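You operate a simulated robot arm through the tools that you are given. There is no shell and no other tool.

Carry out the task below with a simulated robot arm. There is one attempt and no reset: what you move stays moved.

Task
Box the shrunk pack in the white carton and tape its seam.
Fine: shut both flaps, lay the strip that lies by the carton, roll it down and put the hand roller back.

Only the result counts: the job must be done as asked and must still hold three seconds after the hand-in. Knocking over, shifting, dropping, spilling or breaking anything else fails it.

Robot
A 6-joint arm with a two-finger gripper, fixed in place. Base frame: the origin is at the foot of the arm, x ahead of it, y to its left, z up. Units: m, degrees, N and s.
Its first joint turns from -166.0 to 166.0 degrees. Payload 2.45 kg.
Tool frame: the origin (TCP) lies between the finger pads and is the grasp point; the fingertips stand 0.02 m ahead of it; z points along the fingers, y is the line along which they close. The gripper opens to 0.14 m. The gripper's body begins 0.168 m behind the TCP.
Orientation is told as [roll, pitch, yaw] about the base's x, y, z axes, in that order, counted from this pose: with the fingers straight down and closing along the base's y, the tool's x points along the base's -x, its y along +y and its z along -z.

Tools
- The arm moves only by the tool drive_tool. Its argument "commands" is a list of rows, each an object (a shift or turn left out is 0, a gripper value left out holds the last) with "claw": the gripper command, from -1 (fully open) to 1 (shut), values between in proportion; "xyz": the shift along the tool's x, y, z in units of 400 mm (1.0 is 400 mm), a list of three; "dr": the turn, a rotation vector about the tool's x, y, z in units of 120 degrees (1.0 is 120 degrees), a list of three. In form: [{"claw": claw, "xyz": [tx, ty, tz], "dr": [ax, ay, az]}, ...]. A call has 1 to 20 rows; each row is the pose to reach, as a shift and turn from the pose commanded when the call began, along the tool's axes at that moment. A call with a number of a shift or a turn outside -1 to 1 is refused whole. A row lasts 0.2 s, in which the tool goes at most 0.05 m and 8.6 degrees; a call with a longer step from one row to the next is refused whole, and so is a gripper value outside its range. A pose out of reach is approached as far as the arm can. The call stops where the force on the tool passes 90 N (or 10 N more than at its start, if that is more) or the arm is blocked; 0.2 s more then pass. The fingers move at their own pace (about 0.045 m/s each) and stop on an object; they squeeze with about 28 N. The grip force told is the motor's: it shows also when the fingers shut on nothing. Time passes only in rows, and 0.2 s behind the last, so rows that repeat a pose let the fingers close. It gives the time, the measured TCP pose, the force on the tool (base axes), the opening and the grip force at its end, in the units of the frame above (readings bear some noise), with the torque about the TCP (base axes, N m) and any sound that the robot's microphone picked up.
- Cameras (640 x 400 px; columns grow to the right, rows downward): "scene" is fixed at [0.3987, -0.5001, 1.4949]; the picture's right is [0.61, -0.79, 0.00], its down [-0.47, -0.36, -0.80] and it looks along [0.64, 0.49, -0.59] (base axes); focal length 290 px, centre (320, 200). "wrist" rides on the gripper at [0.078, 0.011, -0.209] in the tool frame; the picture's right is [-0.14, 0.99, 0.00], its down [-0.92, -0.13, -0.37] and it looks along [-0.36, -0.05, 0.93] (tool axes); focal length 280 px, centre (320, 200). There is no depth. A picture from a camera that has moved, and an enlarged one, comes with that camera's place and axes in the base frame and with its lens.
- grab_frame(camera): a new picture of that camera. The clock stands still meanwhile.
- zoom(camera, box): a new picture of the part [left, top, right, bottom] of that camera's present view, enlarged. The clock stands still meanwhile.
- close_job(): hands the job in; it is judged then, once.

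Nothing tells you positions but the pictures and the camera data. Unless the task says otherwise, let go and move clear before handing in.

The tools are called after ">>>" as name(argument=value, ...) on one line, values as JSON. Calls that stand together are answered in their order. drive_tool: Moves the arm, as the interface text tells. Its arguments: {"type":"object","properties":{"commands":{"type":"array","items":{"type":"object","properties":{"claw":{"type":"number"},"xyz":{"type":"array","items":{"type":"number"}},"dr":{"type":"array","items":{"type":"number"}}}}}},"required":["commands"]} The other tools are called the same way: grab_frame (camera) takes a picture; zoom (camera, box) takes an enlarged picture of a part of a camera's view; close_job () hands the job in.

At the start:

```text
time_s: 0.0
tool_pos: [0.6711, -0.1656, 1.2942]
ee_rot: [0.0, 0.0, 0.0]
wrist_force: [-0.6, -0.1, -0.4]
moment: [0.0, -0.01, -0.01]
finger_gap: 0.1398
gripper_force: 0.1
```

scene: 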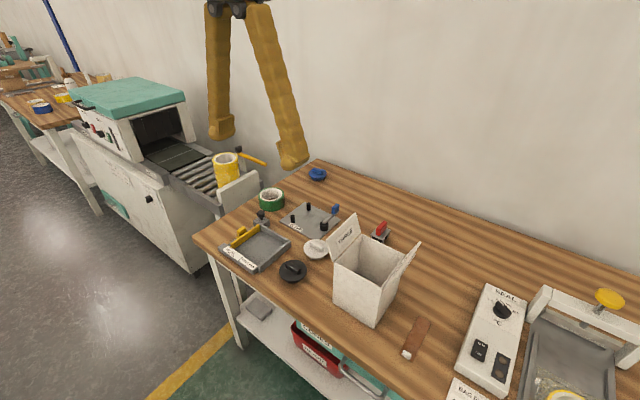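
wrist: 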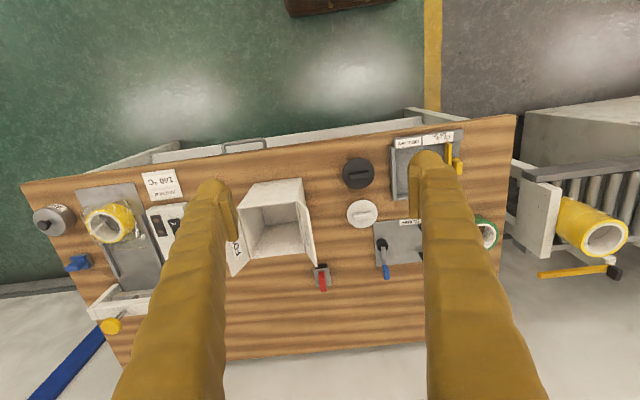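

The scene shows a bench with a white open carton, a strip beside it, some discs, a sealer and a conveyor with a shrink tunnel. I'll zoom in to identify the shrunk pack, strip and hand roller.

>>> zoom(camera="scene", box=[180, 140, 340, 240])

>>> zoom(camera="scene", box=[300, 200, 460, 300])

>>> zoom(camera="scene", box=[340, 280, 540, 400])

>>> zoom(camera="scene", box=[440, 270, 640, 400])

>>> zoom(camera="wrist", box=[20, 120, 220, 340])

>>> zoom(camera="wrist", box=[200, 120, 420, 300])

>>> zoom(camera="wrist", box=[340, 100, 640, 300])

```text
4.00 times, centred on (260, 190) of scene
camera zoom: at [0.3987, -0.5001, 1.4949], right [0.61, -0.79, 0.0], down [-0.47, -0.36, -0.8], along [0.64, 0.49, -0.59], focal length 1162 px, centre (560, 240)
```

zoom: 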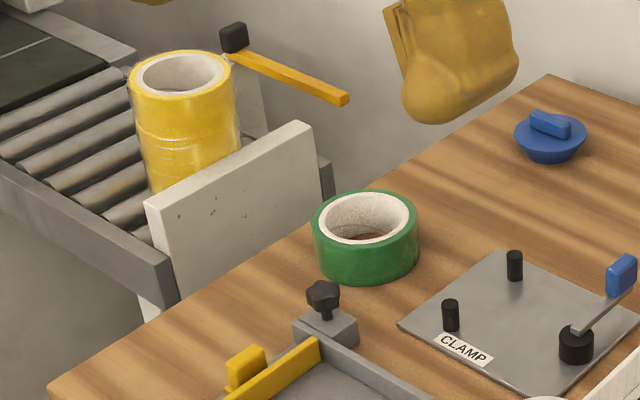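

```text
4.00 times, centred on (380, 250) of scene
camera zoom: at [0.3987, -0.5001, 1.4949], right [0.61, -0.79, 0.0], down [-0.47, -0.36, -0.8], along [0.64, 0.49, -0.59], focal length 1162 px, centre (80, 0)
```

zoom: 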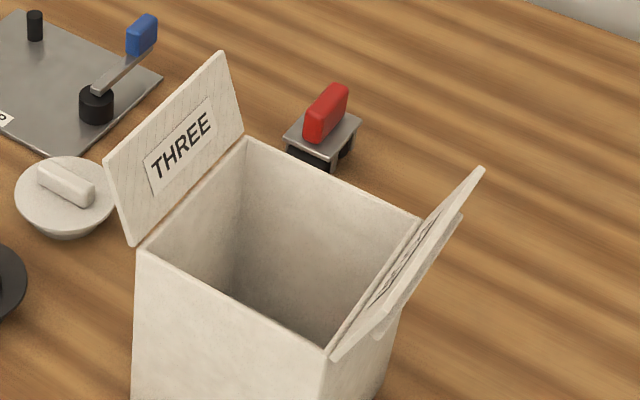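

```text
3.20 times, centred on (440, 340) of scene
camera zoom: at [0.3987, -0.5001, 1.4949], right [0.61, -0.79, 0.0], down [-0.47, -0.36, -0.8], along [0.64, 0.49, -0.59], focal length 930 px, centre (-64, -248)
```

zoom: 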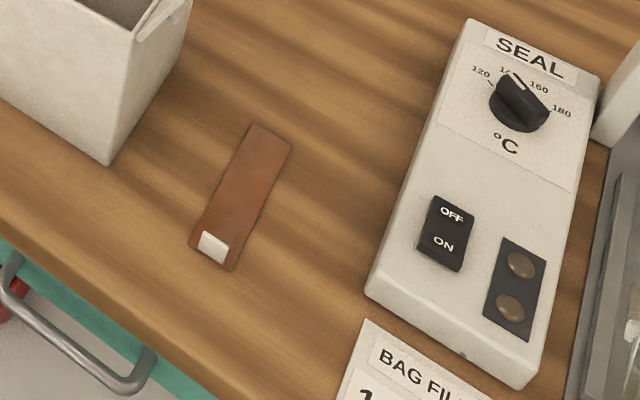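

```text
3.08 times, centred on (540, 335) of scene
camera zoom: at [0.3987, -0.5001, 1.4949], right [0.61, -0.79, 0.0], down [-0.47, -0.36, -0.8], along [0.64, 0.49, -0.59], focal length 894 px, centre (-357, -215)
```

zoom: 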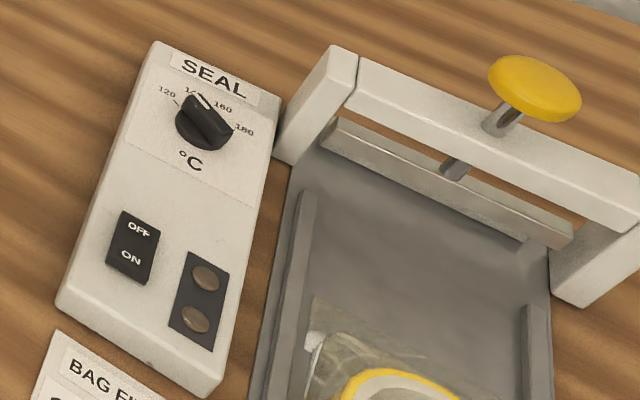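

```text
1.82 times, centred on (120, 230) of wrist
camera zoom: at [0.5919, -0.1554, 1.5003], right [0.14, 0.99, 0.0], down [0.92, -0.13, 0.37], along [0.37, -0.05, -0.93], focal length 510 px, centre (684, 146)
```

zoom: 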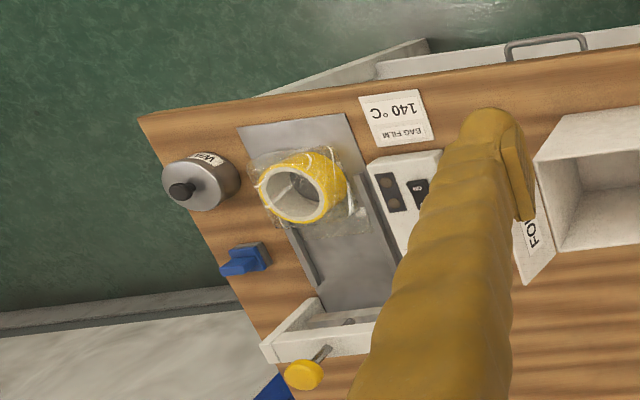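

```text
2.22 times, centred on (310, 210) of wrist
camera zoom: at [0.5919, -0.1554, 1.5003], right [0.14, 0.99, 0.0], down [0.92, -0.13, 0.37], along [0.37, -0.05, -0.93], focal length 623 px, centre (342, 178)
```

zoom: 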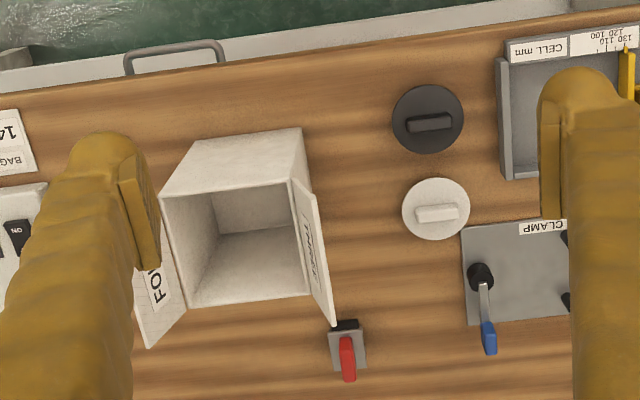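

```text
2.00 times, centred on (490, 200) of wrist
camera zoom: at [0.5919, -0.1554, 1.5003], right [0.14, 0.99, 0.0], down [0.92, -0.13, 0.37], along [0.37, -0.05, -0.93], focal length 561 px, centre (-20, 200)
```

zoom: 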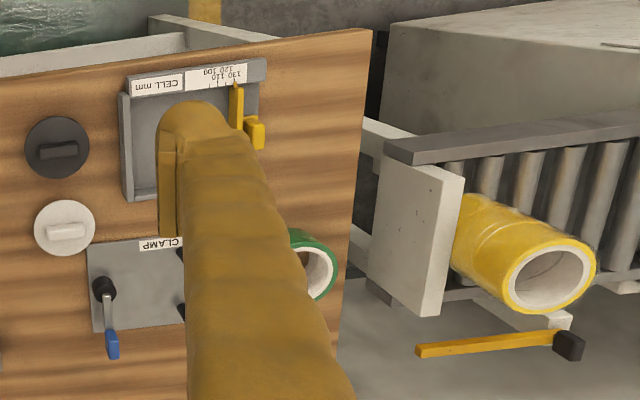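

The pack on the rollers by the conveyor stop looks like the shrunk one, with its top near (1.01, 0.46, 0.92). The carton centre is near (0.87, -0.30) with its rim at z≈0.95, and the red-handled hand roller is near (1.08, -0.22). I'll move over toward the pack for a closer look.

>>> drive_tool(commands=[{"claw": -1, "xyz": [-0.03, 0.11, 0]}, {"xyz": [-0.06, 0.22, 0]}, {"xyz": [-0.09, 0.33, 0]}, {"xyz": [-0.12, 0.44, 0]}, {"xyz": [-0.15, 0.55, 0]}, {"xyz": [-0.18, 0.66, 0]}, {"xyz": [-0.21, 0.77, 0]}, {"xyz": [-0.24, 0.88, 0]}, {"xyz": [-0.27, 0.99, 0]}])

```text
time_s: 2.0
tool_pos: [0.7818, 0.2278, 1.2923]
ee_rot: [0.0, -0.1, -0.1]
wrist_force: [0.0, -0.3, 0.4]
moment: [-0.03, -0.02, -0.01]
finger_gap: 0.1398
gripper_force: 0.1
```

>>> grab_frame(camera="wrist")

>>> grab_frame(camera="scene")

```text
taken
camera wrist: at [0.7022, 0.2389, 1.5005], right [0.14, 0.99, 0.0], down [0.92, -0.13, 0.37], along [0.37, -0.05, -0.93], focal length 280 px, centre (320, 200)
```

wrist: 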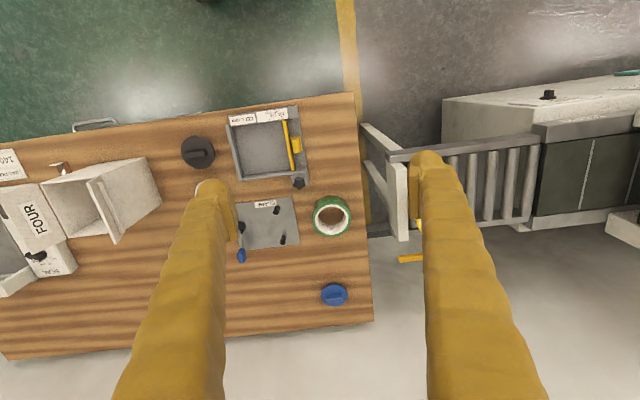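

```text
taken
```

scene: 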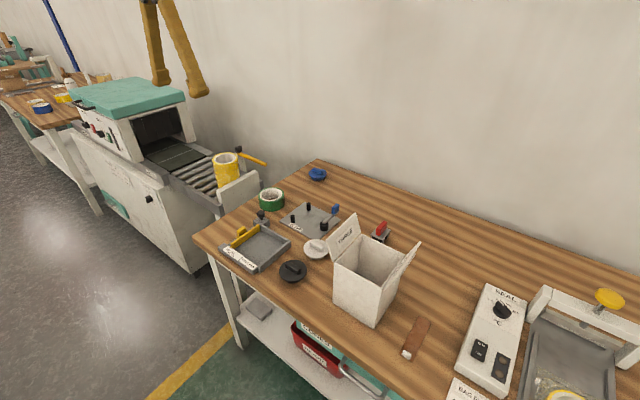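

The finger hides the pack from the wrist camera. I'll move a bit further in +y and look again.

>>> drive_tool(commands=[{"xyz": [-0.02, 0.11, 0]}, {"xyz": [-0.04, 0.22, 0]}, {"xyz": [-0.06, 0.33, 0]}, {"xyz": [-0.08, 0.44, 0]}, {"xyz": [-0.1, 0.55, 0]}])

>>> grab_frame(camera="wrist")

```text
time_s: 3.2
tool_pos: [0.8191, 0.4525, 1.2938]
ee_rot: [0.0, -0.2, 0.0]
wrist_force: [-1.0, 0.1, 0.6]
moment: [0.03, -0.05, -0.01]
finger_gap: 0.1399
gripper_force: 0.0
```

```text
taken
camera wrist: at [0.7388, 0.4615, 1.502], right [0.14, 0.99, 0.0], down [0.92, -0.13, 0.37], along [0.37, -0.05, -0.93], focal length 280 px, centre (320, 200)
```

wrist: 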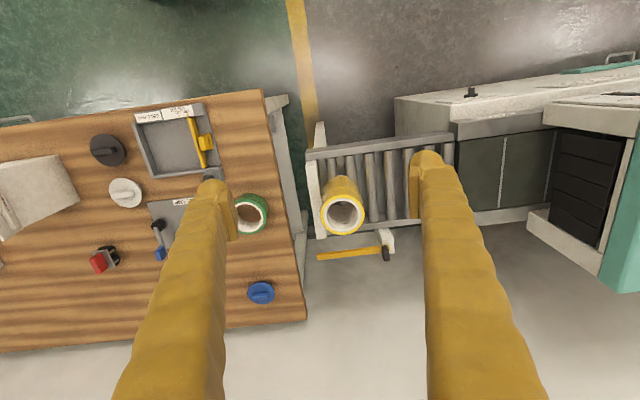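

>>> zoom(camera="wrist", box=[280, 140, 420, 280])

>>> zoom(camera="wrist", box=[80, 120, 300, 300])

```text
2.86 times, centred on (350, 210) of wrist
camera zoom: at [0.7388, 0.4615, 1.502], right [0.14, 0.99, 0.0], down [0.92, -0.13, 0.37], along [0.37, -0.05, -0.93], focal length 801 px, centre (234, 171)
```

zoom: 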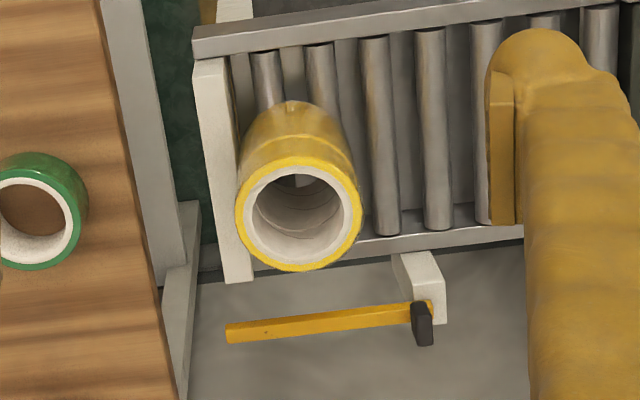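

```text
2.22 times, centred on (190, 210) of wrist
camera zoom: at [0.7388, 0.4615, 1.502], right [0.14, 0.99, 0.0], down [0.92, -0.13, 0.37], along [0.37, -0.05, -0.93], focal length 623 px, centre (609, 178)
```

zoom: 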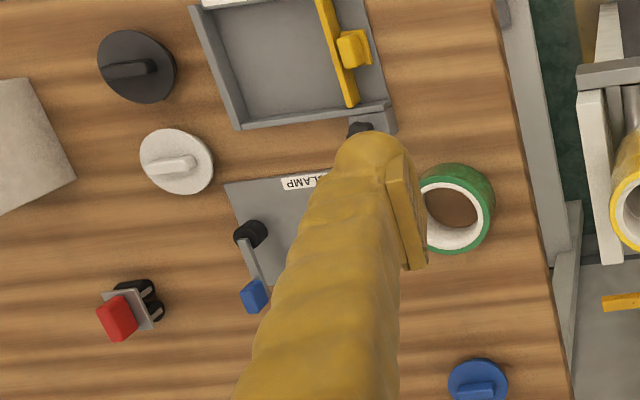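

The shrunk three-roll pack stands on the rollers against a low stop, top at about (1.018, 0.476, 0.912) and about 0.10 m in diameter. I'll test how far the arm reaches out there with the tool down and turned toward the pack.

>>> drive_tool(commands=[{"xyz": [-0.075, 0.007, 0.06], "dr": [0, 0, -0.035]}, {"xyz": [-0.15, 0.014, 0.12], "dr": [0, 0, -0.07]}, {"xyz": [-0.225, 0.021, 0.18], "dr": [0, 0, -0.105]}, {"xyz": [-0.3, 0.028, 0.24], "dr": [0, 0, -0.14]}, {"xyz": [-0.375, 0.036, 0.3], "dr": [0, 0, -0.175]}, {"xyz": [-0.4525, 0.044, 0.36], "dr": [0, 0, -0.208]}])

>>> grab_frame(camera="wrist")

>>> grab_frame(camera="scene")

```text
time_s: 4.6
tool_pos: [1.0012, 0.4661, 1.1475]
ee_rot: [0.0, -0.1, 25.0]
wrist_force: [0.1, 1.0, 0.5]
moment: [0.02, -0.06, 0.01]
finger_gap: 0.1399
gripper_force: 0.1
```

```text
taken
camera wrist: at [0.9251, 0.4434, 1.3554], right [-0.29, 0.96, 0.0], down [0.89, 0.27, 0.37], along [0.35, 0.11, -0.93], focal length 280 px, centre (320, 200)
```

wrist: 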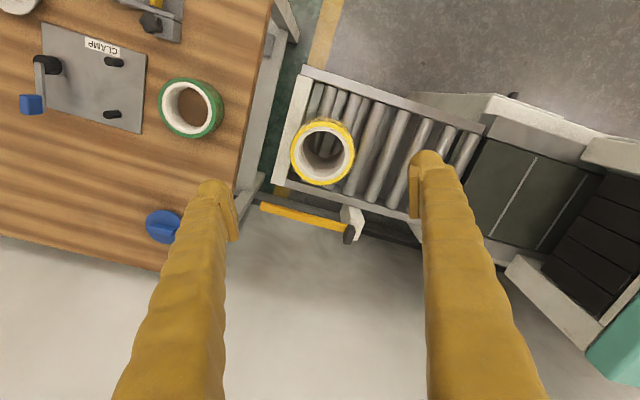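

```text
taken
```

scene: 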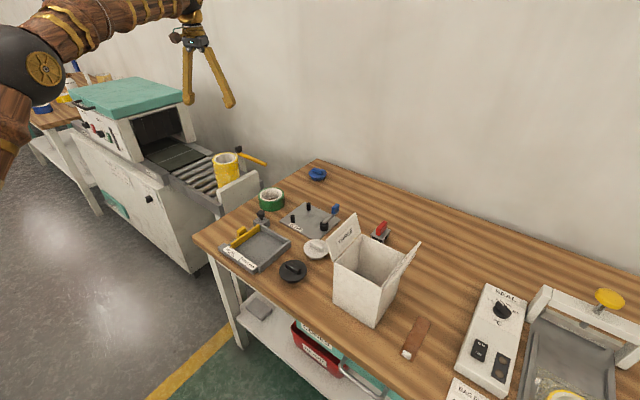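

>>> zoom(camera="wrist", box=[270, 100, 390, 200])

```text
4.00 times, centred on (330, 150) of wrist
camera zoom: at [0.9251, 0.4434, 1.3554], right [-0.29, 0.96, 0.0], down [0.89, 0.27, 0.37], along [0.35, 0.11, -0.93], focal length 1122 px, centre (280, 400)
```

zoom: 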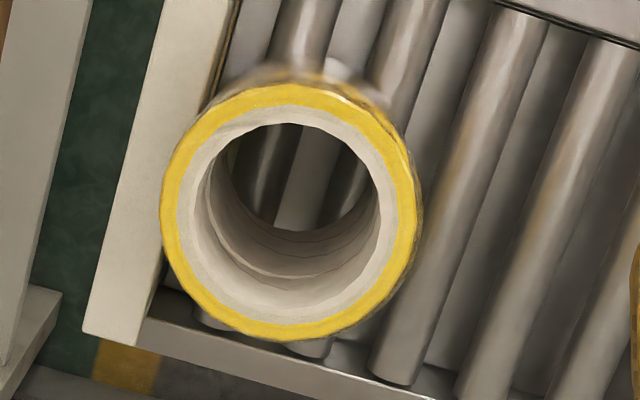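

The reach is fine at this height. I'll descend directly over the pack in stages.

>>> drive_tool(commands=[{"xyz": [-0.013, 0.003, 0.1]}, {"xyz": [-0.026, 0.006, 0.2]}, {"xyz": [-0.0395, 0.0089, 0.3]}, {"xyz": [-0.0395, 0.0089, 0.36]}, {"xyz": [-0.0395, 0.0089, 0.36]}])

>>> grab_frame(camera="wrist")

```text
time_s: 5.8
tool_pos: [1.0123, 0.4784, 1.0036]
ee_rot: [-0.1, -0.1, 24.9]
wrist_force: [0.4, 0.7, 0.3]
moment: [0.0, -0.01, 0.03]
finger_gap: 0.1397
gripper_force: 0.0
```

```text
taken
camera wrist: at [0.9357, 0.4542, 1.2111], right [-0.29, 0.96, 0.0], down [0.89, 0.27, 0.37], along [0.35, 0.11, -0.93], focal length 280 px, centre (320, 200)
```

wrist: 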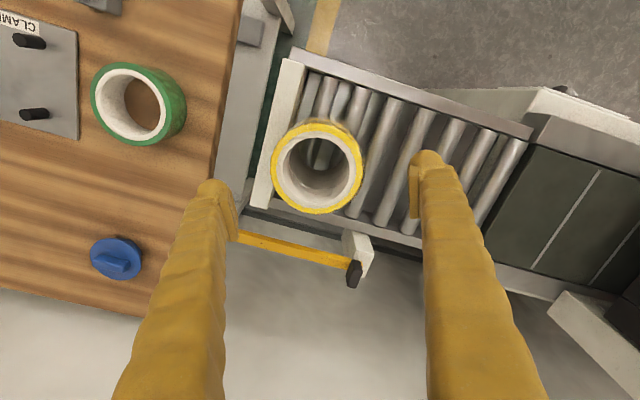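

The pack is centred below the gripper. I'll descend so the fingertips straddle the top 2 cm and close.

>>> drive_tool(commands=[{"claw": -1, "xyz": [0, 0, 0.08]}, {"xyz": [0, 0, 0.16]}, {"xyz": [0, 0, 0.234]}, {"xyz": [0, 0, 0.234]}])

>>> grab_frame(camera="wrist")

>>> zoom(camera="scene", box=[160, 110, 320, 210])

```text
time_s: 6.8
tool_pos: [1.0137, 0.4782, 0.9125]
ee_rot: [0.0, 0.0, 24.9]
wrist_force: [0.3, 0.0, -0.5]
moment: [0.0, 0.0, -0.02]
finger_gap: 0.1399
gripper_force: 0.1
```

```text
taken
camera wrist: at [0.9369, 0.4537, 1.1201], right [-0.29, 0.96, 0.0], down [0.89, 0.27, 0.37], along [0.35, 0.11, -0.93], focal length 280 px, centre (320, 200)
```

wrist: 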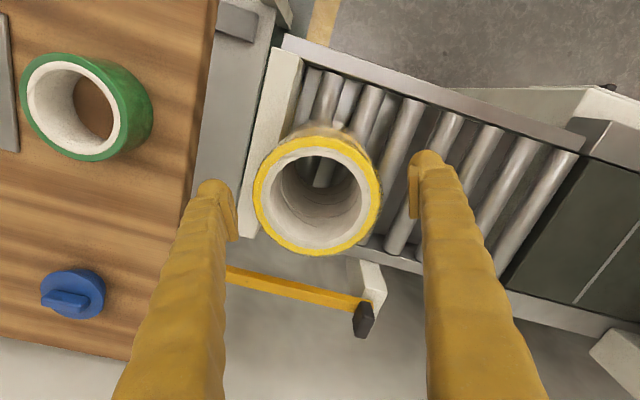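

```text
4.00 times, centred on (240, 160) of scene
camera zoom: at [0.3987, -0.5001, 1.4949], right [0.61, -0.79, 0.0], down [-0.47, -0.36, -0.8], along [0.64, 0.49, -0.59], focal length 1162 px, centre (640, 360)
```

zoom: 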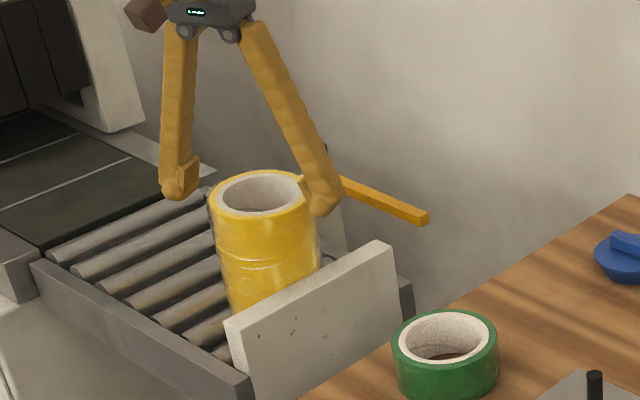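

The fingers straddle the pack's top, so I'll close on it.

>>> drive_tool(commands=[{"claw": 1, "xyz": [0, 0, 0]}, {"xyz": [0, 0, 0]}, {"xyz": [0, 0, 0]}, {"xyz": [0, 0, 0]}, {"xyz": [0, 0, 0]}])

>>> grab_frame(camera="wrist")

>>> zoom(camera="scene", box=[160, 110, 320, 210])

```text
time_s: 8.0
tool_pos: [1.0137, 0.4779, 0.9131]
ee_rot: [-0.1, -0.1, 24.9]
wrist_force: [2.4, -0.3, 2.3]
moment: [-0.16, -0.08, 0.07]
finger_gap: 0.1037
gripper_force: 28.5
```

```text
taken
camera wrist: at [0.9369, 0.4537, 1.1203], right [-0.29, 0.96, 0.0], down [0.89, 0.27, 0.37], along [0.35, 0.11, -0.93], focal length 280 px, centre (320, 200)
```

wrist: 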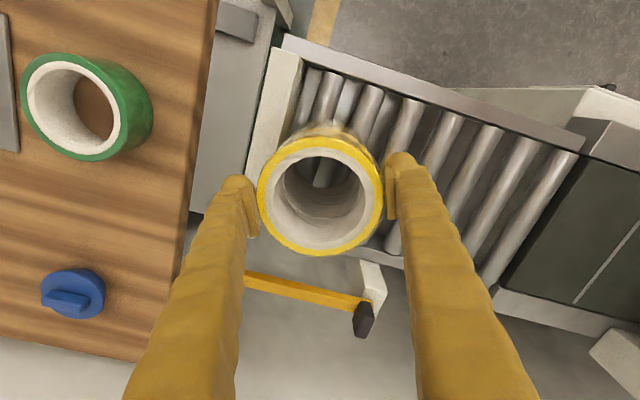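

```text
4.00 times, centred on (240, 160) of scene
camera zoom: at [0.3987, -0.5001, 1.4949], right [0.61, -0.79, 0.0], down [-0.47, -0.36, -0.8], along [0.64, 0.49, -0.59], focal length 1162 px, centre (640, 360)
```

zoom: 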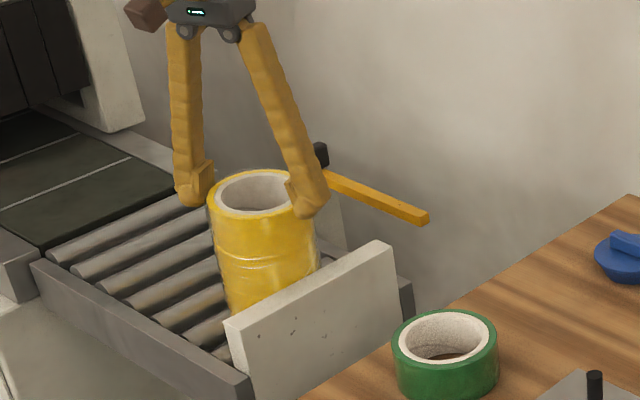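

Grip is firm at 0.104 m. Lifting straight up.

>>> drive_tool(commands=[{"claw": 1, "xyz": [0, 0, -0.03]}, {"xyz": [0, 0, -0.08]}, {"xyz": [0, 0, -0.16]}, {"xyz": [0, 0, -0.24]}, {"xyz": [0, 0, -0.32]}, {"xyz": [0, 0, -0.4]}, {"xyz": [0, 0, -0.48]}, {"xyz": [0, 0, -0.56]}, {"xyz": [0, 0, -0.64]}, {"xyz": [0, 0, -0.72]}, {"xyz": [0, 0, -0.8]}])

>>> grab_frame(camera="wrist")

>>> grab_frame(camera="scene")

```text
time_s: 10.4
tool_pos: [1.0151, 0.4752, 1.2135]
ee_rot: [0.0, -0.1, 25.0]
wrist_force: [-0.1, -0.2, -4.3]
moment: [-0.02, 0.02, -0.02]
finger_gap: 0.1038
gripper_force: 28.5
out of reach, approached as far as the arm can: row 11
```

```text
taken
camera wrist: at [0.9373, 0.4516, 1.4221], right [-0.29, 0.96, 0.0], down [0.89, 0.27, 0.37], along [0.35, 0.11, -0.93], focal length 280 px, centre (320, 200)
```

wrist: 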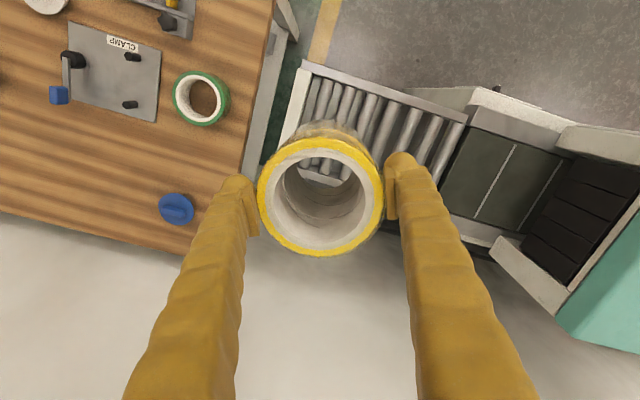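

```text
taken
```

scene: 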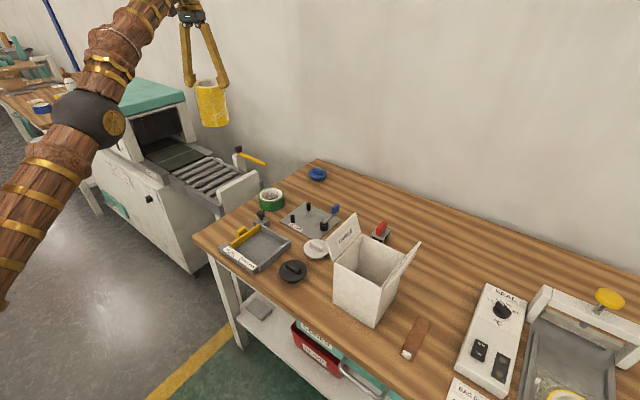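

The pack is lifted cleanly and weighs about 0.4 kg. Now I'll swing over toward the carton while turning the tool so the fingers close along the base x, clear of the flaps.

>>> drive_tool(commands=[{"claw": 1, "xyz": [0.03, -0.04, 0], "dr": [0, 0, 0.03]}, {"xyz": [0.08, -0.115, 0], "dr": [0, 0, 0.08]}, {"xyz": [0.13, -0.19, 0], "dr": [0, 0, 0.135]}, {"xyz": [0.18, -0.265, 0], "dr": [0, 0, 0.19]}, {"xyz": [0.235, -0.34, 0], "dr": [0, 0, 0.245]}, {"xyz": [0.29, -0.415, 0], "dr": [0, 0, 0.3]}, {"xyz": [0.345, -0.49, 0], "dr": [0, 0, 0.355]}, {"xyz": [0.4, -0.565, 0], "dr": [0, 0, 0.41]}, {"xyz": [0.455, -0.64, 0], "dr": [0, 0, 0.465]}, {"xyz": [0.51, -0.715, 0], "dr": [0, 0, 0.52]}, {"xyz": [0.565, -0.79, 0], "dr": [0, 0, 0.583]}])

>>> grab_frame(camera="wrist")

>>> grab_frame(camera="scene")

```text
time_s: 12.8
tool_pos: [0.9398, 0.0932, 1.2147]
ee_rot: [0.1, 0.0, -45.0]
wrist_force: [0.1, -0.3, -6.2]
moment: [0.04, 0.03, 0.02]
finger_gap: 0.1038
gripper_force: 28.0
out of reach, approached as far as the arm can: row 1
```

```text
taken
camera wrist: at [0.8912, 0.1557, 1.4218], right [0.8, 0.6, 0.0], down [0.56, -0.74, 0.37], along [0.22, -0.29, -0.93], focal length 280 px, centre (320, 200)
```

wrist: 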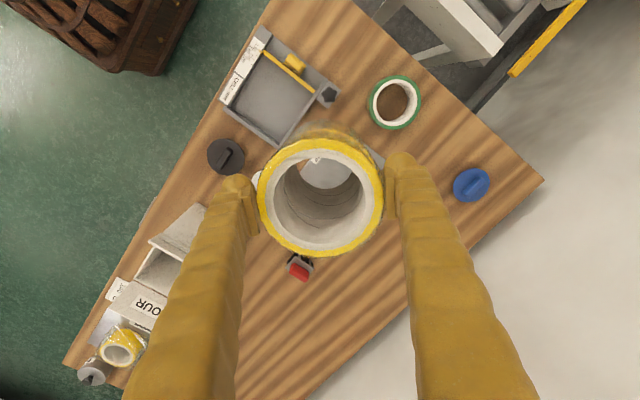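

```text
taken
```

scene: 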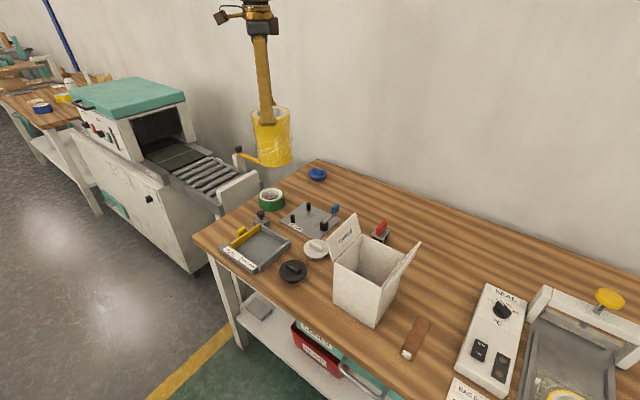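

>>> drive_tool(commands=[{"claw": 1, "xyz": [-0.0566, -0.0813, 0], "dr": [0, 0, 0.0375]}, {"xyz": [-0.1132, -0.1626, 0], "dr": [0, 0, 0.075]}, {"xyz": [-0.1698, -0.2439, 0], "dr": [0, 0, 0.1125]}, {"xyz": [-0.2264, -0.3252, 0], "dr": [0, 0, 0.15]}, {"xyz": [-0.283, -0.4065, 0], "dr": [0, 0, 0.1875]}, {"xyz": [-0.3396, -0.4878, 0], "dr": [0, 0, 0.225]}, {"xyz": [-0.3962, -0.5691, 0], "dr": [0, 0, 0.2625]}, {"xyz": [-0.4528, -0.6504, 0], "dr": [0, 0, 0.3]}, {"xyz": [-0.5094, -0.7317, 0], "dr": [0, 0, 0.3375]}, {"xyz": [-0.566, -0.813, 0], "dr": [0, 0, 0.375]}, {"xyz": [-0.566, -0.813, 0], "dr": [0, 0, 0.375]}])

>>> grab_frame(camera="wrist")

>>> grab_frame(camera="scene")

>>> zoom(camera="scene", box=[300, 200, 460, 330])

```text
time_s: 15.2
tool_pos: [0.8722, -0.2947, 1.213]
ee_rot: [0.1, 0.0, -90.1]
wrist_force: [0.1, -1.1, -4.8]
moment: [0.02, 0.02, -0.03]
finger_gap: 0.1041
gripper_force: 27.9
```

```text
taken
camera wrist: at [0.8819, -0.2161, 1.4218], right [0.99, -0.14, 0.0], down [-0.13, -0.92, 0.37], along [-0.05, -0.37, -0.93], focal length 280 px, centre (320, 200)
```

wrist: 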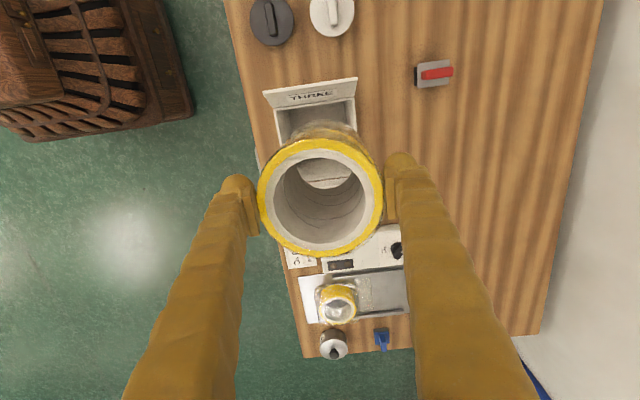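

```text
taken
```

scene: 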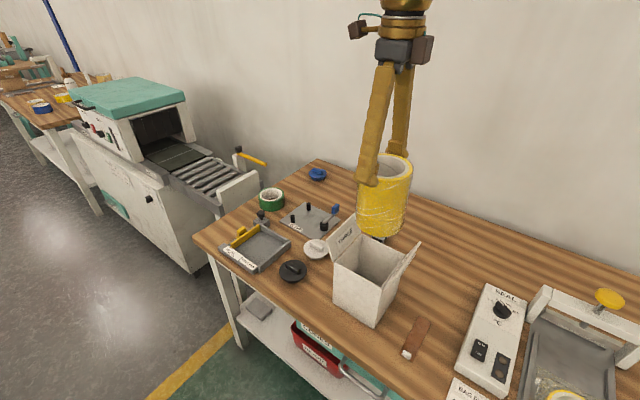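

```text
3.08 times, centred on (380, 265) of scene
camera zoom: at [0.3987, -0.5001, 1.4949], right [0.61, -0.79, 0.0], down [-0.47, -0.36, -0.8], along [0.64, 0.49, -0.59], focal length 894 px, centre (135, 0)
```

zoom: 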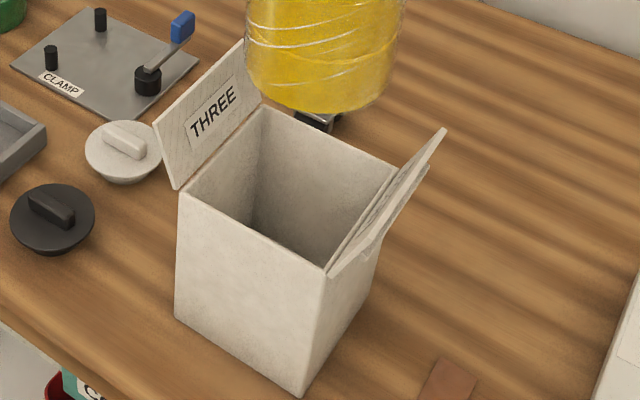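

The pack hangs centred above the carton at about (0.871, -0.297). I'll lower it until its bottom is just above the rim and check alignment.

>>> drive_tool(commands=[{"claw": 1, "xyz": [0, 0, 0.06]}, {"xyz": [0, 0, 0.12]}, {"xyz": [0, 0, 0.18]}, {"xyz": [0, 0, 0.24]}, {"xyz": [0, 0, 0.275]}, {"xyz": [0, 0, 0.275]}])

>>> grab_frame(camera="wrist")

>>> zoom(camera="scene", box=[300, 170, 460, 330])

```text
time_s: 16.6
tool_pos: [0.8705, -0.2929, 1.1049]
ee_rot: [0.0, 0.0, -90.0]
wrist_force: [0.7, 0.5, -5.7]
moment: [0.01, 0.04, -0.01]
finger_gap: 0.1036
gripper_force: 28.1
```

```text
taken
camera wrist: at [0.8802, -0.2143, 1.3128], right [0.99, -0.14, 0.0], down [-0.13, -0.92, 0.37], along [-0.05, -0.37, -0.93], focal length 280 px, centre (320, 200)
```

wrist: 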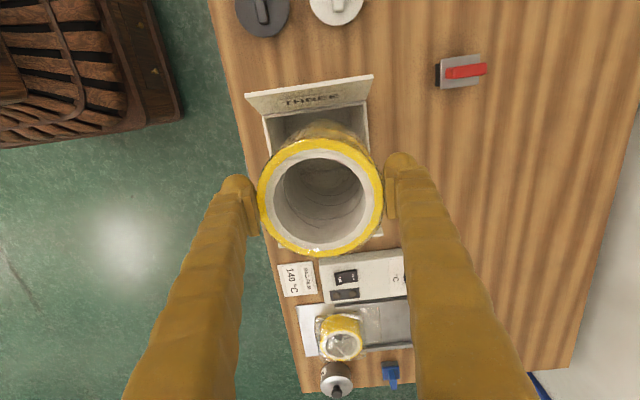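

```text
2.50 times, centred on (380, 250) of scene
camera zoom: at [0.3987, -0.5001, 1.4949], right [0.61, -0.79, 0.0], down [-0.47, -0.36, -0.8], along [0.64, 0.49, -0.59], focal length 726 px, centre (170, 75)
```

zoom: 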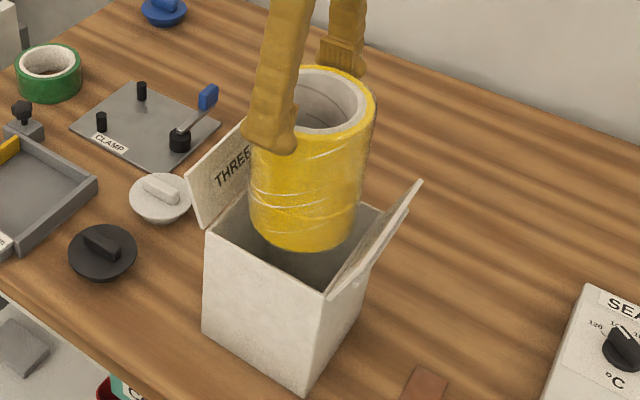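

>>> zoom(camera="scene", box=[340, 190, 436, 290])

>>> zoom(camera="wrist", box=[240, 60, 400, 270])

```text
4.00 times, centred on (388, 240) of scene
camera zoom: at [0.3987, -0.5001, 1.4949], right [0.61, -0.79, 0.0], down [-0.47, -0.36, -0.8], along [0.64, 0.49, -0.59], focal length 1162 px, centre (48, 40)
```

zoom: 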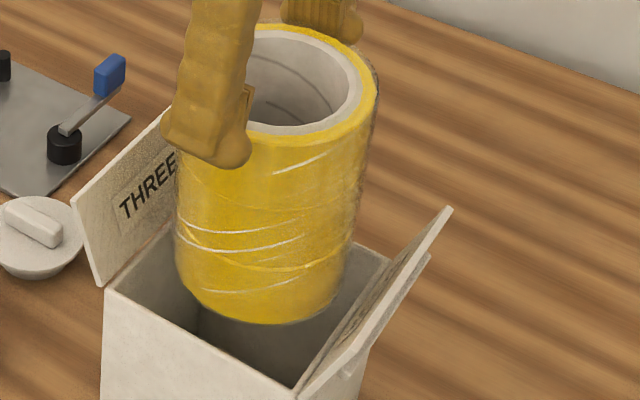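

```text
1.90 times, centred on (320, 165) of wrist
camera zoom: at [0.8802, -0.2143, 1.3128], right [0.99, -0.14, 0.0], down [-0.13, -0.92, 0.37], along [-0.05, -0.37, -0.93], focal length 534 px, centre (320, 267)
```

zoom: 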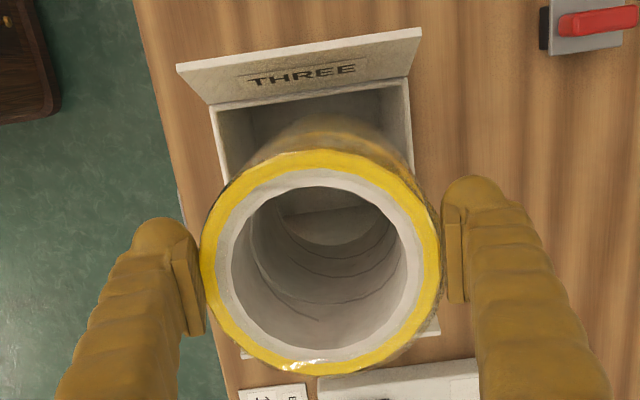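

Alignment looks good to within a few millimetres. I'll lower the pack into the carton slowly, watching the force.

>>> drive_tool(commands=[{"claw": 1, "xyz": [0, 0, 0.04]}, {"xyz": [0, 0, 0.08]}, {"xyz": [0, 0, 0.12]}, {"xyz": [0, 0, 0.16]}, {"xyz": [0, 0, 0.2]}, {"xyz": [0, 0, 0.24]}, {"xyz": [0, 0, 0.28]}, {"xyz": [0, 0, 0.3]}, {"xyz": [0, 0, 0.3]}])

>>> grab_frame(camera="wrist")

>>> zoom(camera="scene", box=[320, 190, 440, 290])

```text
time_s: 18.6
tool_pos: [0.8737, -0.2937, 0.9831]
ee_rot: [0.0, 0.0, -90.1]
wrist_force: [0.8, -0.4, -5.5]
moment: [0.06, 0.01, -0.02]
finger_gap: 0.1039
gripper_force: 28.2
```

```text
taken
camera wrist: at [0.8826, -0.2172, 1.1909], right [0.99, -0.14, 0.0], down [-0.13, -0.92, 0.37], along [-0.05, -0.37, -0.93], focal length 280 px, centre (320, 200)
```

wrist: 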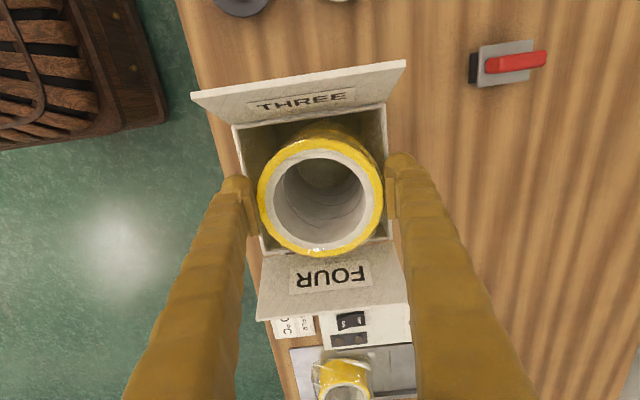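

```text
4.00 times, centred on (380, 240) of scene
camera zoom: at [0.3987, -0.5001, 1.4949], right [0.61, -0.79, 0.0], down [-0.47, -0.36, -0.8], along [0.64, 0.49, -0.59], focal length 1162 px, centre (80, 40)
```

zoom: 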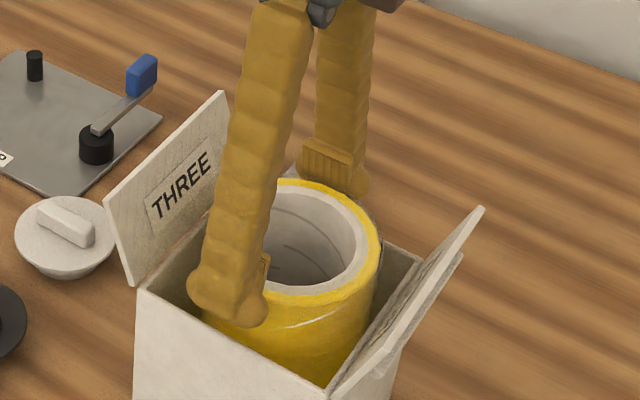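

>>> drive_tool(commands=[{"claw": 1, "xyz": [0, 0, 0.008]}, {"xyz": [0, 0, 0.016]}, {"xyz": [0, 0, 0.022]}, {"xyz": [0, 0, 0.022]}])

```text
time_s: 19.6
tool_pos: [0.8709, -0.295, 0.974]
ee_rot: [0.2, -0.1, -90.0]
wrist_force: [1.0, -0.6, -5.3]
moment: [0.03, 0.0, -0.02]
finger_gap: 0.104
gripper_force: 28.3
```

The pack is mostly inside with the fingertips just over the rim. I'll release so it settles the last couple of centimetres, guided by the walls.

>>> drive_tool(commands=[{"claw": -0.8, "xyz": [0, 0, 0]}, {"xyz": [0, 0, 0]}, {"xyz": [0, 0, 0]}, {"xyz": [0, 0, 0]}, {"xyz": [0, 0, -0.05]}, {"xyz": [0, 0, -0.15]}, {"xyz": [0, 0, -0.25]}, {"xyz": [0, 0, -0.35]}])

>>> grab_frame(camera="wrist")

>>> zoom(camera="scene", box=[320, 200, 440, 300])

```text
time_s: 21.4
tool_pos: [0.8716, -0.2958, 1.1154]
ee_rot: [0.0, 0.0, -90.1]
wrist_force: [-0.3, -0.2, -0.6]
moment: [0.0, -0.01, 0.01]
finger_gap: 0.1261
gripper_force: 0.0
```

```text
taken
camera wrist: at [0.8809, -0.2181, 1.3236], right [0.99, -0.14, 0.0], down [-0.13, -0.92, 0.37], along [-0.05, -0.36, -0.93], focal length 280 px, centre (320, 200)
```

wrist: 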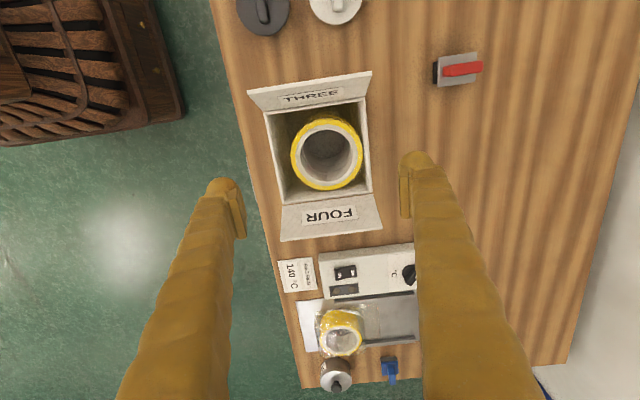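

```text
4.00 times, centred on (380, 250) of scene
camera zoom: at [0.3987, -0.5001, 1.4949], right [0.61, -0.79, 0.0], down [-0.47, -0.36, -0.8], along [0.64, 0.49, -0.59], focal length 1162 px, centre (80, 0)
```

zoom: 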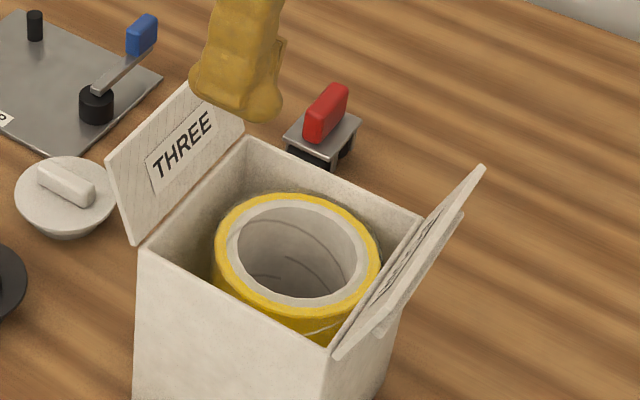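

The pack dropped neatly inside, top just below the rim. I'll look closely at the flaps, strip and roller now.

>>> zoom(camera="wrist", box=[230, 60, 400, 250])

>>> zoom(camera="wrist", box=[400, 30, 520, 110])

>>> zoom(camera="scene", box=[390, 305, 450, 365])

>>> zoom(camera="scene", box=[360, 210, 400, 245])

```text
2.11 times, centred on (315, 155) of wrist
camera zoom: at [0.8809, -0.2181, 1.3236], right [0.99, -0.14, 0.0], down [-0.13, -0.92, 0.37], along [-0.05, -0.36, -0.93], focal length 590 px, centre (330, 295)
```

zoom: 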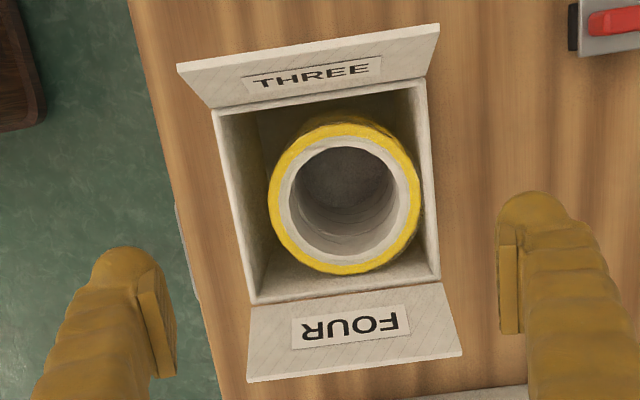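

```text
5.00 times, centred on (460, 70) of wrist
camera zoom: at [0.8809, -0.2181, 1.3236], right [0.99, -0.14, 0.0], down [-0.13, -0.92, 0.37], along [-0.05, -0.36, -0.93], focal length 1402 px, centre (-380, 850)
```

zoom: 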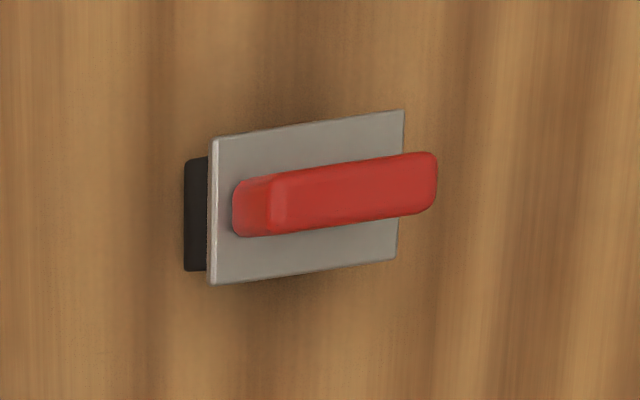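

```text
6.67 times, centred on (420, 335) of scene
camera zoom: at [0.3987, -0.5001, 1.4949], right [0.61, -0.79, 0.0], down [-0.47, -0.36, -0.8], along [0.64, 0.49, -0.59], focal length 1937 px, centre (-347, -700)
```

zoom: 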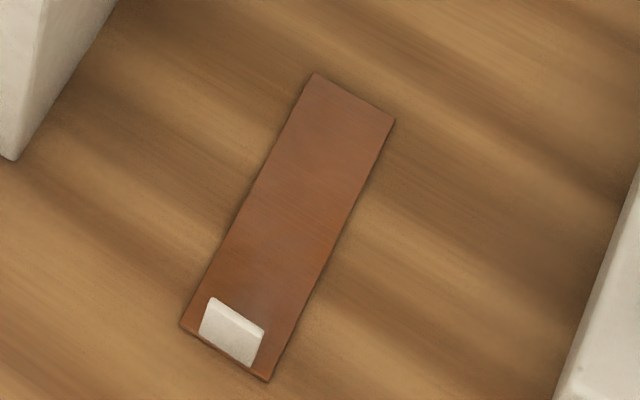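

```text
11.43 times, centred on (380, 228) of scene
camera zoom: at [0.3987, -0.5001, 1.4949], right [0.61, -0.79, 0.0], down [-0.47, -0.36, -0.8], along [0.64, 0.49, -0.59], focal length 3320 px, centre (-366, -114)
```

zoom: 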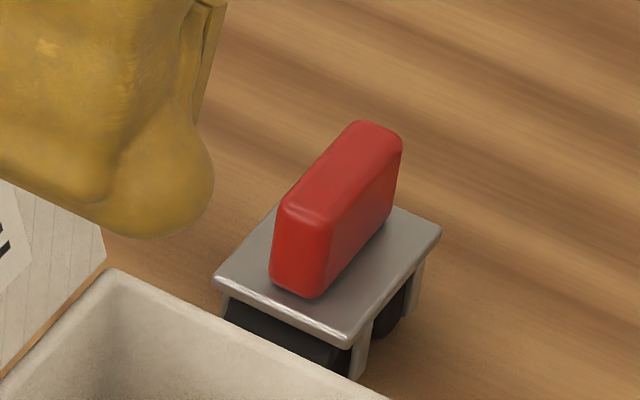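

The roller is a small two-wheel cart with a red ridge handle along x, and the strip lies at about (0.844, -0.458) with a raised white tab at its near end. Both flaps lean outward about 24°. I'll close the gripper, move outside the THREE flap and push it inward first.

>>> drive_tool(commands=[{"claw": 1, "xyz": [0.08, 0, 0]}, {"xyz": [0.16, 0, 0]}, {"xyz": [0.24, 0, 0]}, {"xyz": [0.315, 0, 0]}, {"xyz": [0.315, 0, 0]}, {"xyz": [0.315, 0, 0.1]}, {"xyz": [0.315, 0, 0.2]}, {"xyz": [0.315, 0, 0.3]}, {"xyz": [0.315, 0, 0.3]}])

>>> grab_frame(camera="wrist")

>>> zoom(camera="scene", box=[300, 180, 440, 290])

```text
time_s: 23.4
tool_pos: [0.8757, -0.1666, 0.9975]
ee_rot: [0.0, 0.0, -90.0]
wrist_force: [-0.3, 0.5, 0.0]
moment: [-0.03, -0.01, 0.04]
finger_gap: 0.0
gripper_force: 27.5
```

```text
taken
camera wrist: at [0.885, -0.0889, 1.2053], right [0.99, -0.14, 0.0], down [-0.13, -0.92, 0.37], along [-0.05, -0.37, -0.93], focal length 280 px, centre (320, 200)
```

wrist: 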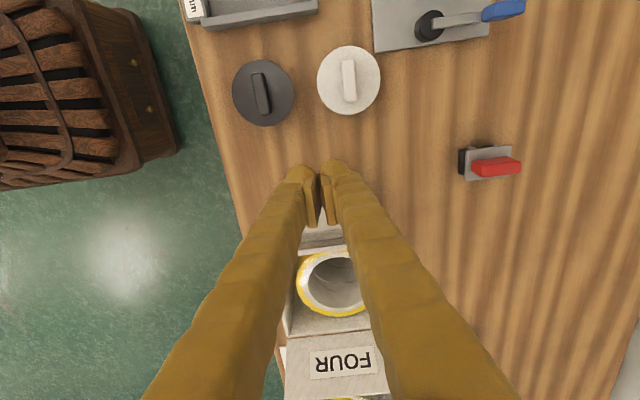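

```text
3.64 times, centred on (370, 235) of scene
camera zoom: at [0.3987, -0.5001, 1.4949], right [0.61, -0.79, 0.0], down [-0.47, -0.36, -0.8], along [0.64, 0.49, -0.59], focal length 1056 px, centre (138, 73)
```

zoom: 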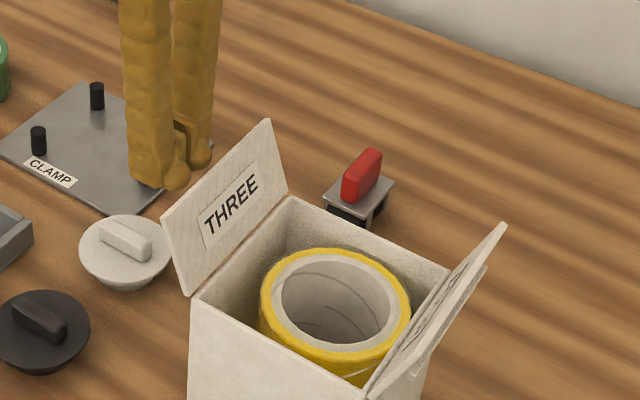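

The closed fingers are outside the THREE flap. I'll push inward in -y gently.

>>> drive_tool(commands=[{"claw": 1, "xyz": [-0.03, 0, 0]}, {"xyz": [-0.06, 0, 0]}, {"xyz": [-0.09, 0, 0]}, {"xyz": [-0.115, 0, 0]}, {"xyz": [-0.14, 0, 0]}, {"xyz": [-0.165, 0, 0]}, {"xyz": [-0.19, 0, 0]}, {"xyz": [-0.21, 0, 0]}])

>>> zoom(camera="scene", box=[300, 180, 440, 290])

```text
time_s: 25.2
tool_pos: [0.8713, -0.2518, 0.9936]
ee_rot: [0.1, -0.1, -90.0]
wrist_force: [-0.9, -1.2, -0.2]
moment: [0.0, -0.01, -0.01]
finger_gap: 0.0
gripper_force: 28.3
```

```text
3.64 times, centred on (370, 235) of scene
camera zoom: at [0.3987, -0.5001, 1.4949], right [0.61, -0.79, 0.0], down [-0.47, -0.36, -0.8], along [0.64, 0.49, -0.59], focal length 1056 px, centre (138, 73)
```

zoom: 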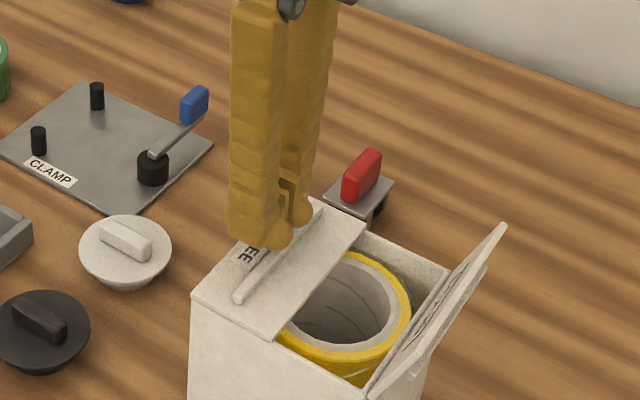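

The THREE flap closed flat. Now up and over to the outside of the FOUR flap.

>>> drive_tool(commands=[{"claw": 1, "xyz": [0, 0, -0.1]}, {"xyz": [0, 0, -0.2]}, {"xyz": [0, 0, -0.3]}, {"xyz": [-0.1, 0, -0.3]}, {"xyz": [-0.2, 0, -0.3]}, {"xyz": [-0.3, 0, -0.3]}, {"xyz": [-0.4, 0, -0.3]}, {"xyz": [-0.45, 0, -0.3]}, {"xyz": [-0.45, 0, -0.3]}, {"xyz": [-0.45, 0, -0.2]}, {"xyz": [-0.45, 0, -0.1]}, {"xyz": [-0.45, 0, 0]}, {"xyz": [-0.45, 0, 0]}])

>>> zoom(camera="scene", box=[320, 180, 460, 290])

>>> grab_frame(camera="wrist")

```text
time_s: 28.0
tool_pos: [0.8715, -0.433, 0.9949]
ee_rot: [0.2, 0.0, -90.0]
wrist_force: [0.4, -0.7, -0.1]
moment: [0.01, 0.0, 0.02]
finger_gap: 0.0002
gripper_force: 27.4
```

```text
3.64 times, centred on (390, 235) of scene
camera zoom: at [0.3987, -0.5001, 1.4949], right [0.61, -0.79, 0.0], down [-0.47, -0.36, -0.8], along [0.64, 0.49, -0.59], focal length 1056 px, centre (66, 73)
```

zoom: 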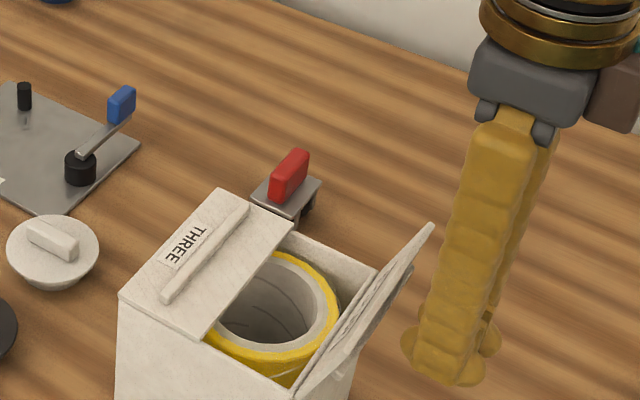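

```text
taken
camera wrist: at [0.8809, -0.3551, 1.2024], right [0.99, -0.14, 0.0], down [-0.13, -0.92, 0.37], along [-0.05, -0.37, -0.93], focal length 280 px, centre (320, 200)
```

wrist: 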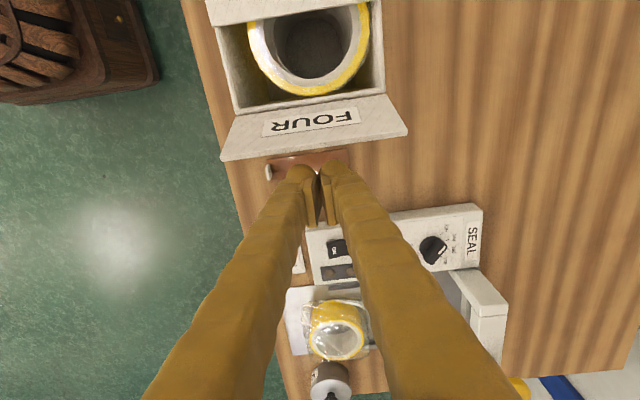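

THREE stays shut. Now I'll push the FOUR flap inward in +y.

>>> drive_tool(commands=[{"claw": 1, "xyz": [0.03, 0, 0]}, {"xyz": [0.06, 0, 0]}, {"xyz": [0.09, 0, 0]}, {"xyz": [0.115, 0, 0]}, {"xyz": [0.14, 0, 0]}, {"xyz": [0.165, 0, 0]}, {"xyz": [0.19, 0, 0]}, {"xyz": [0.215, 0, 0]}, {"xyz": [0.225, 0, 0]}])

>>> zoom(camera="scene", box=[320, 180, 460, 290])

```text
time_s: 30.0
tool_pos: [0.8715, -0.3441, 0.9942]
ee_rot: [0.1, 0.0, -90.0]
wrist_force: [-0.6, -1.0, 0.1]
moment: [0.01, 0.02, -0.02]
finger_gap: 0.0
gripper_force: 27.6
```

```text
3.64 times, centred on (390, 235) of scene
camera zoom: at [0.3987, -0.5001, 1.4949], right [0.61, -0.79, 0.0], down [-0.47, -0.36, -0.8], along [0.64, 0.49, -0.59], focal length 1056 px, centre (66, 73)
```

zoom: 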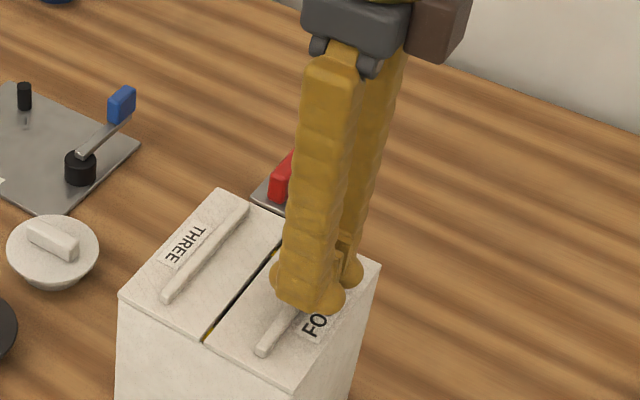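

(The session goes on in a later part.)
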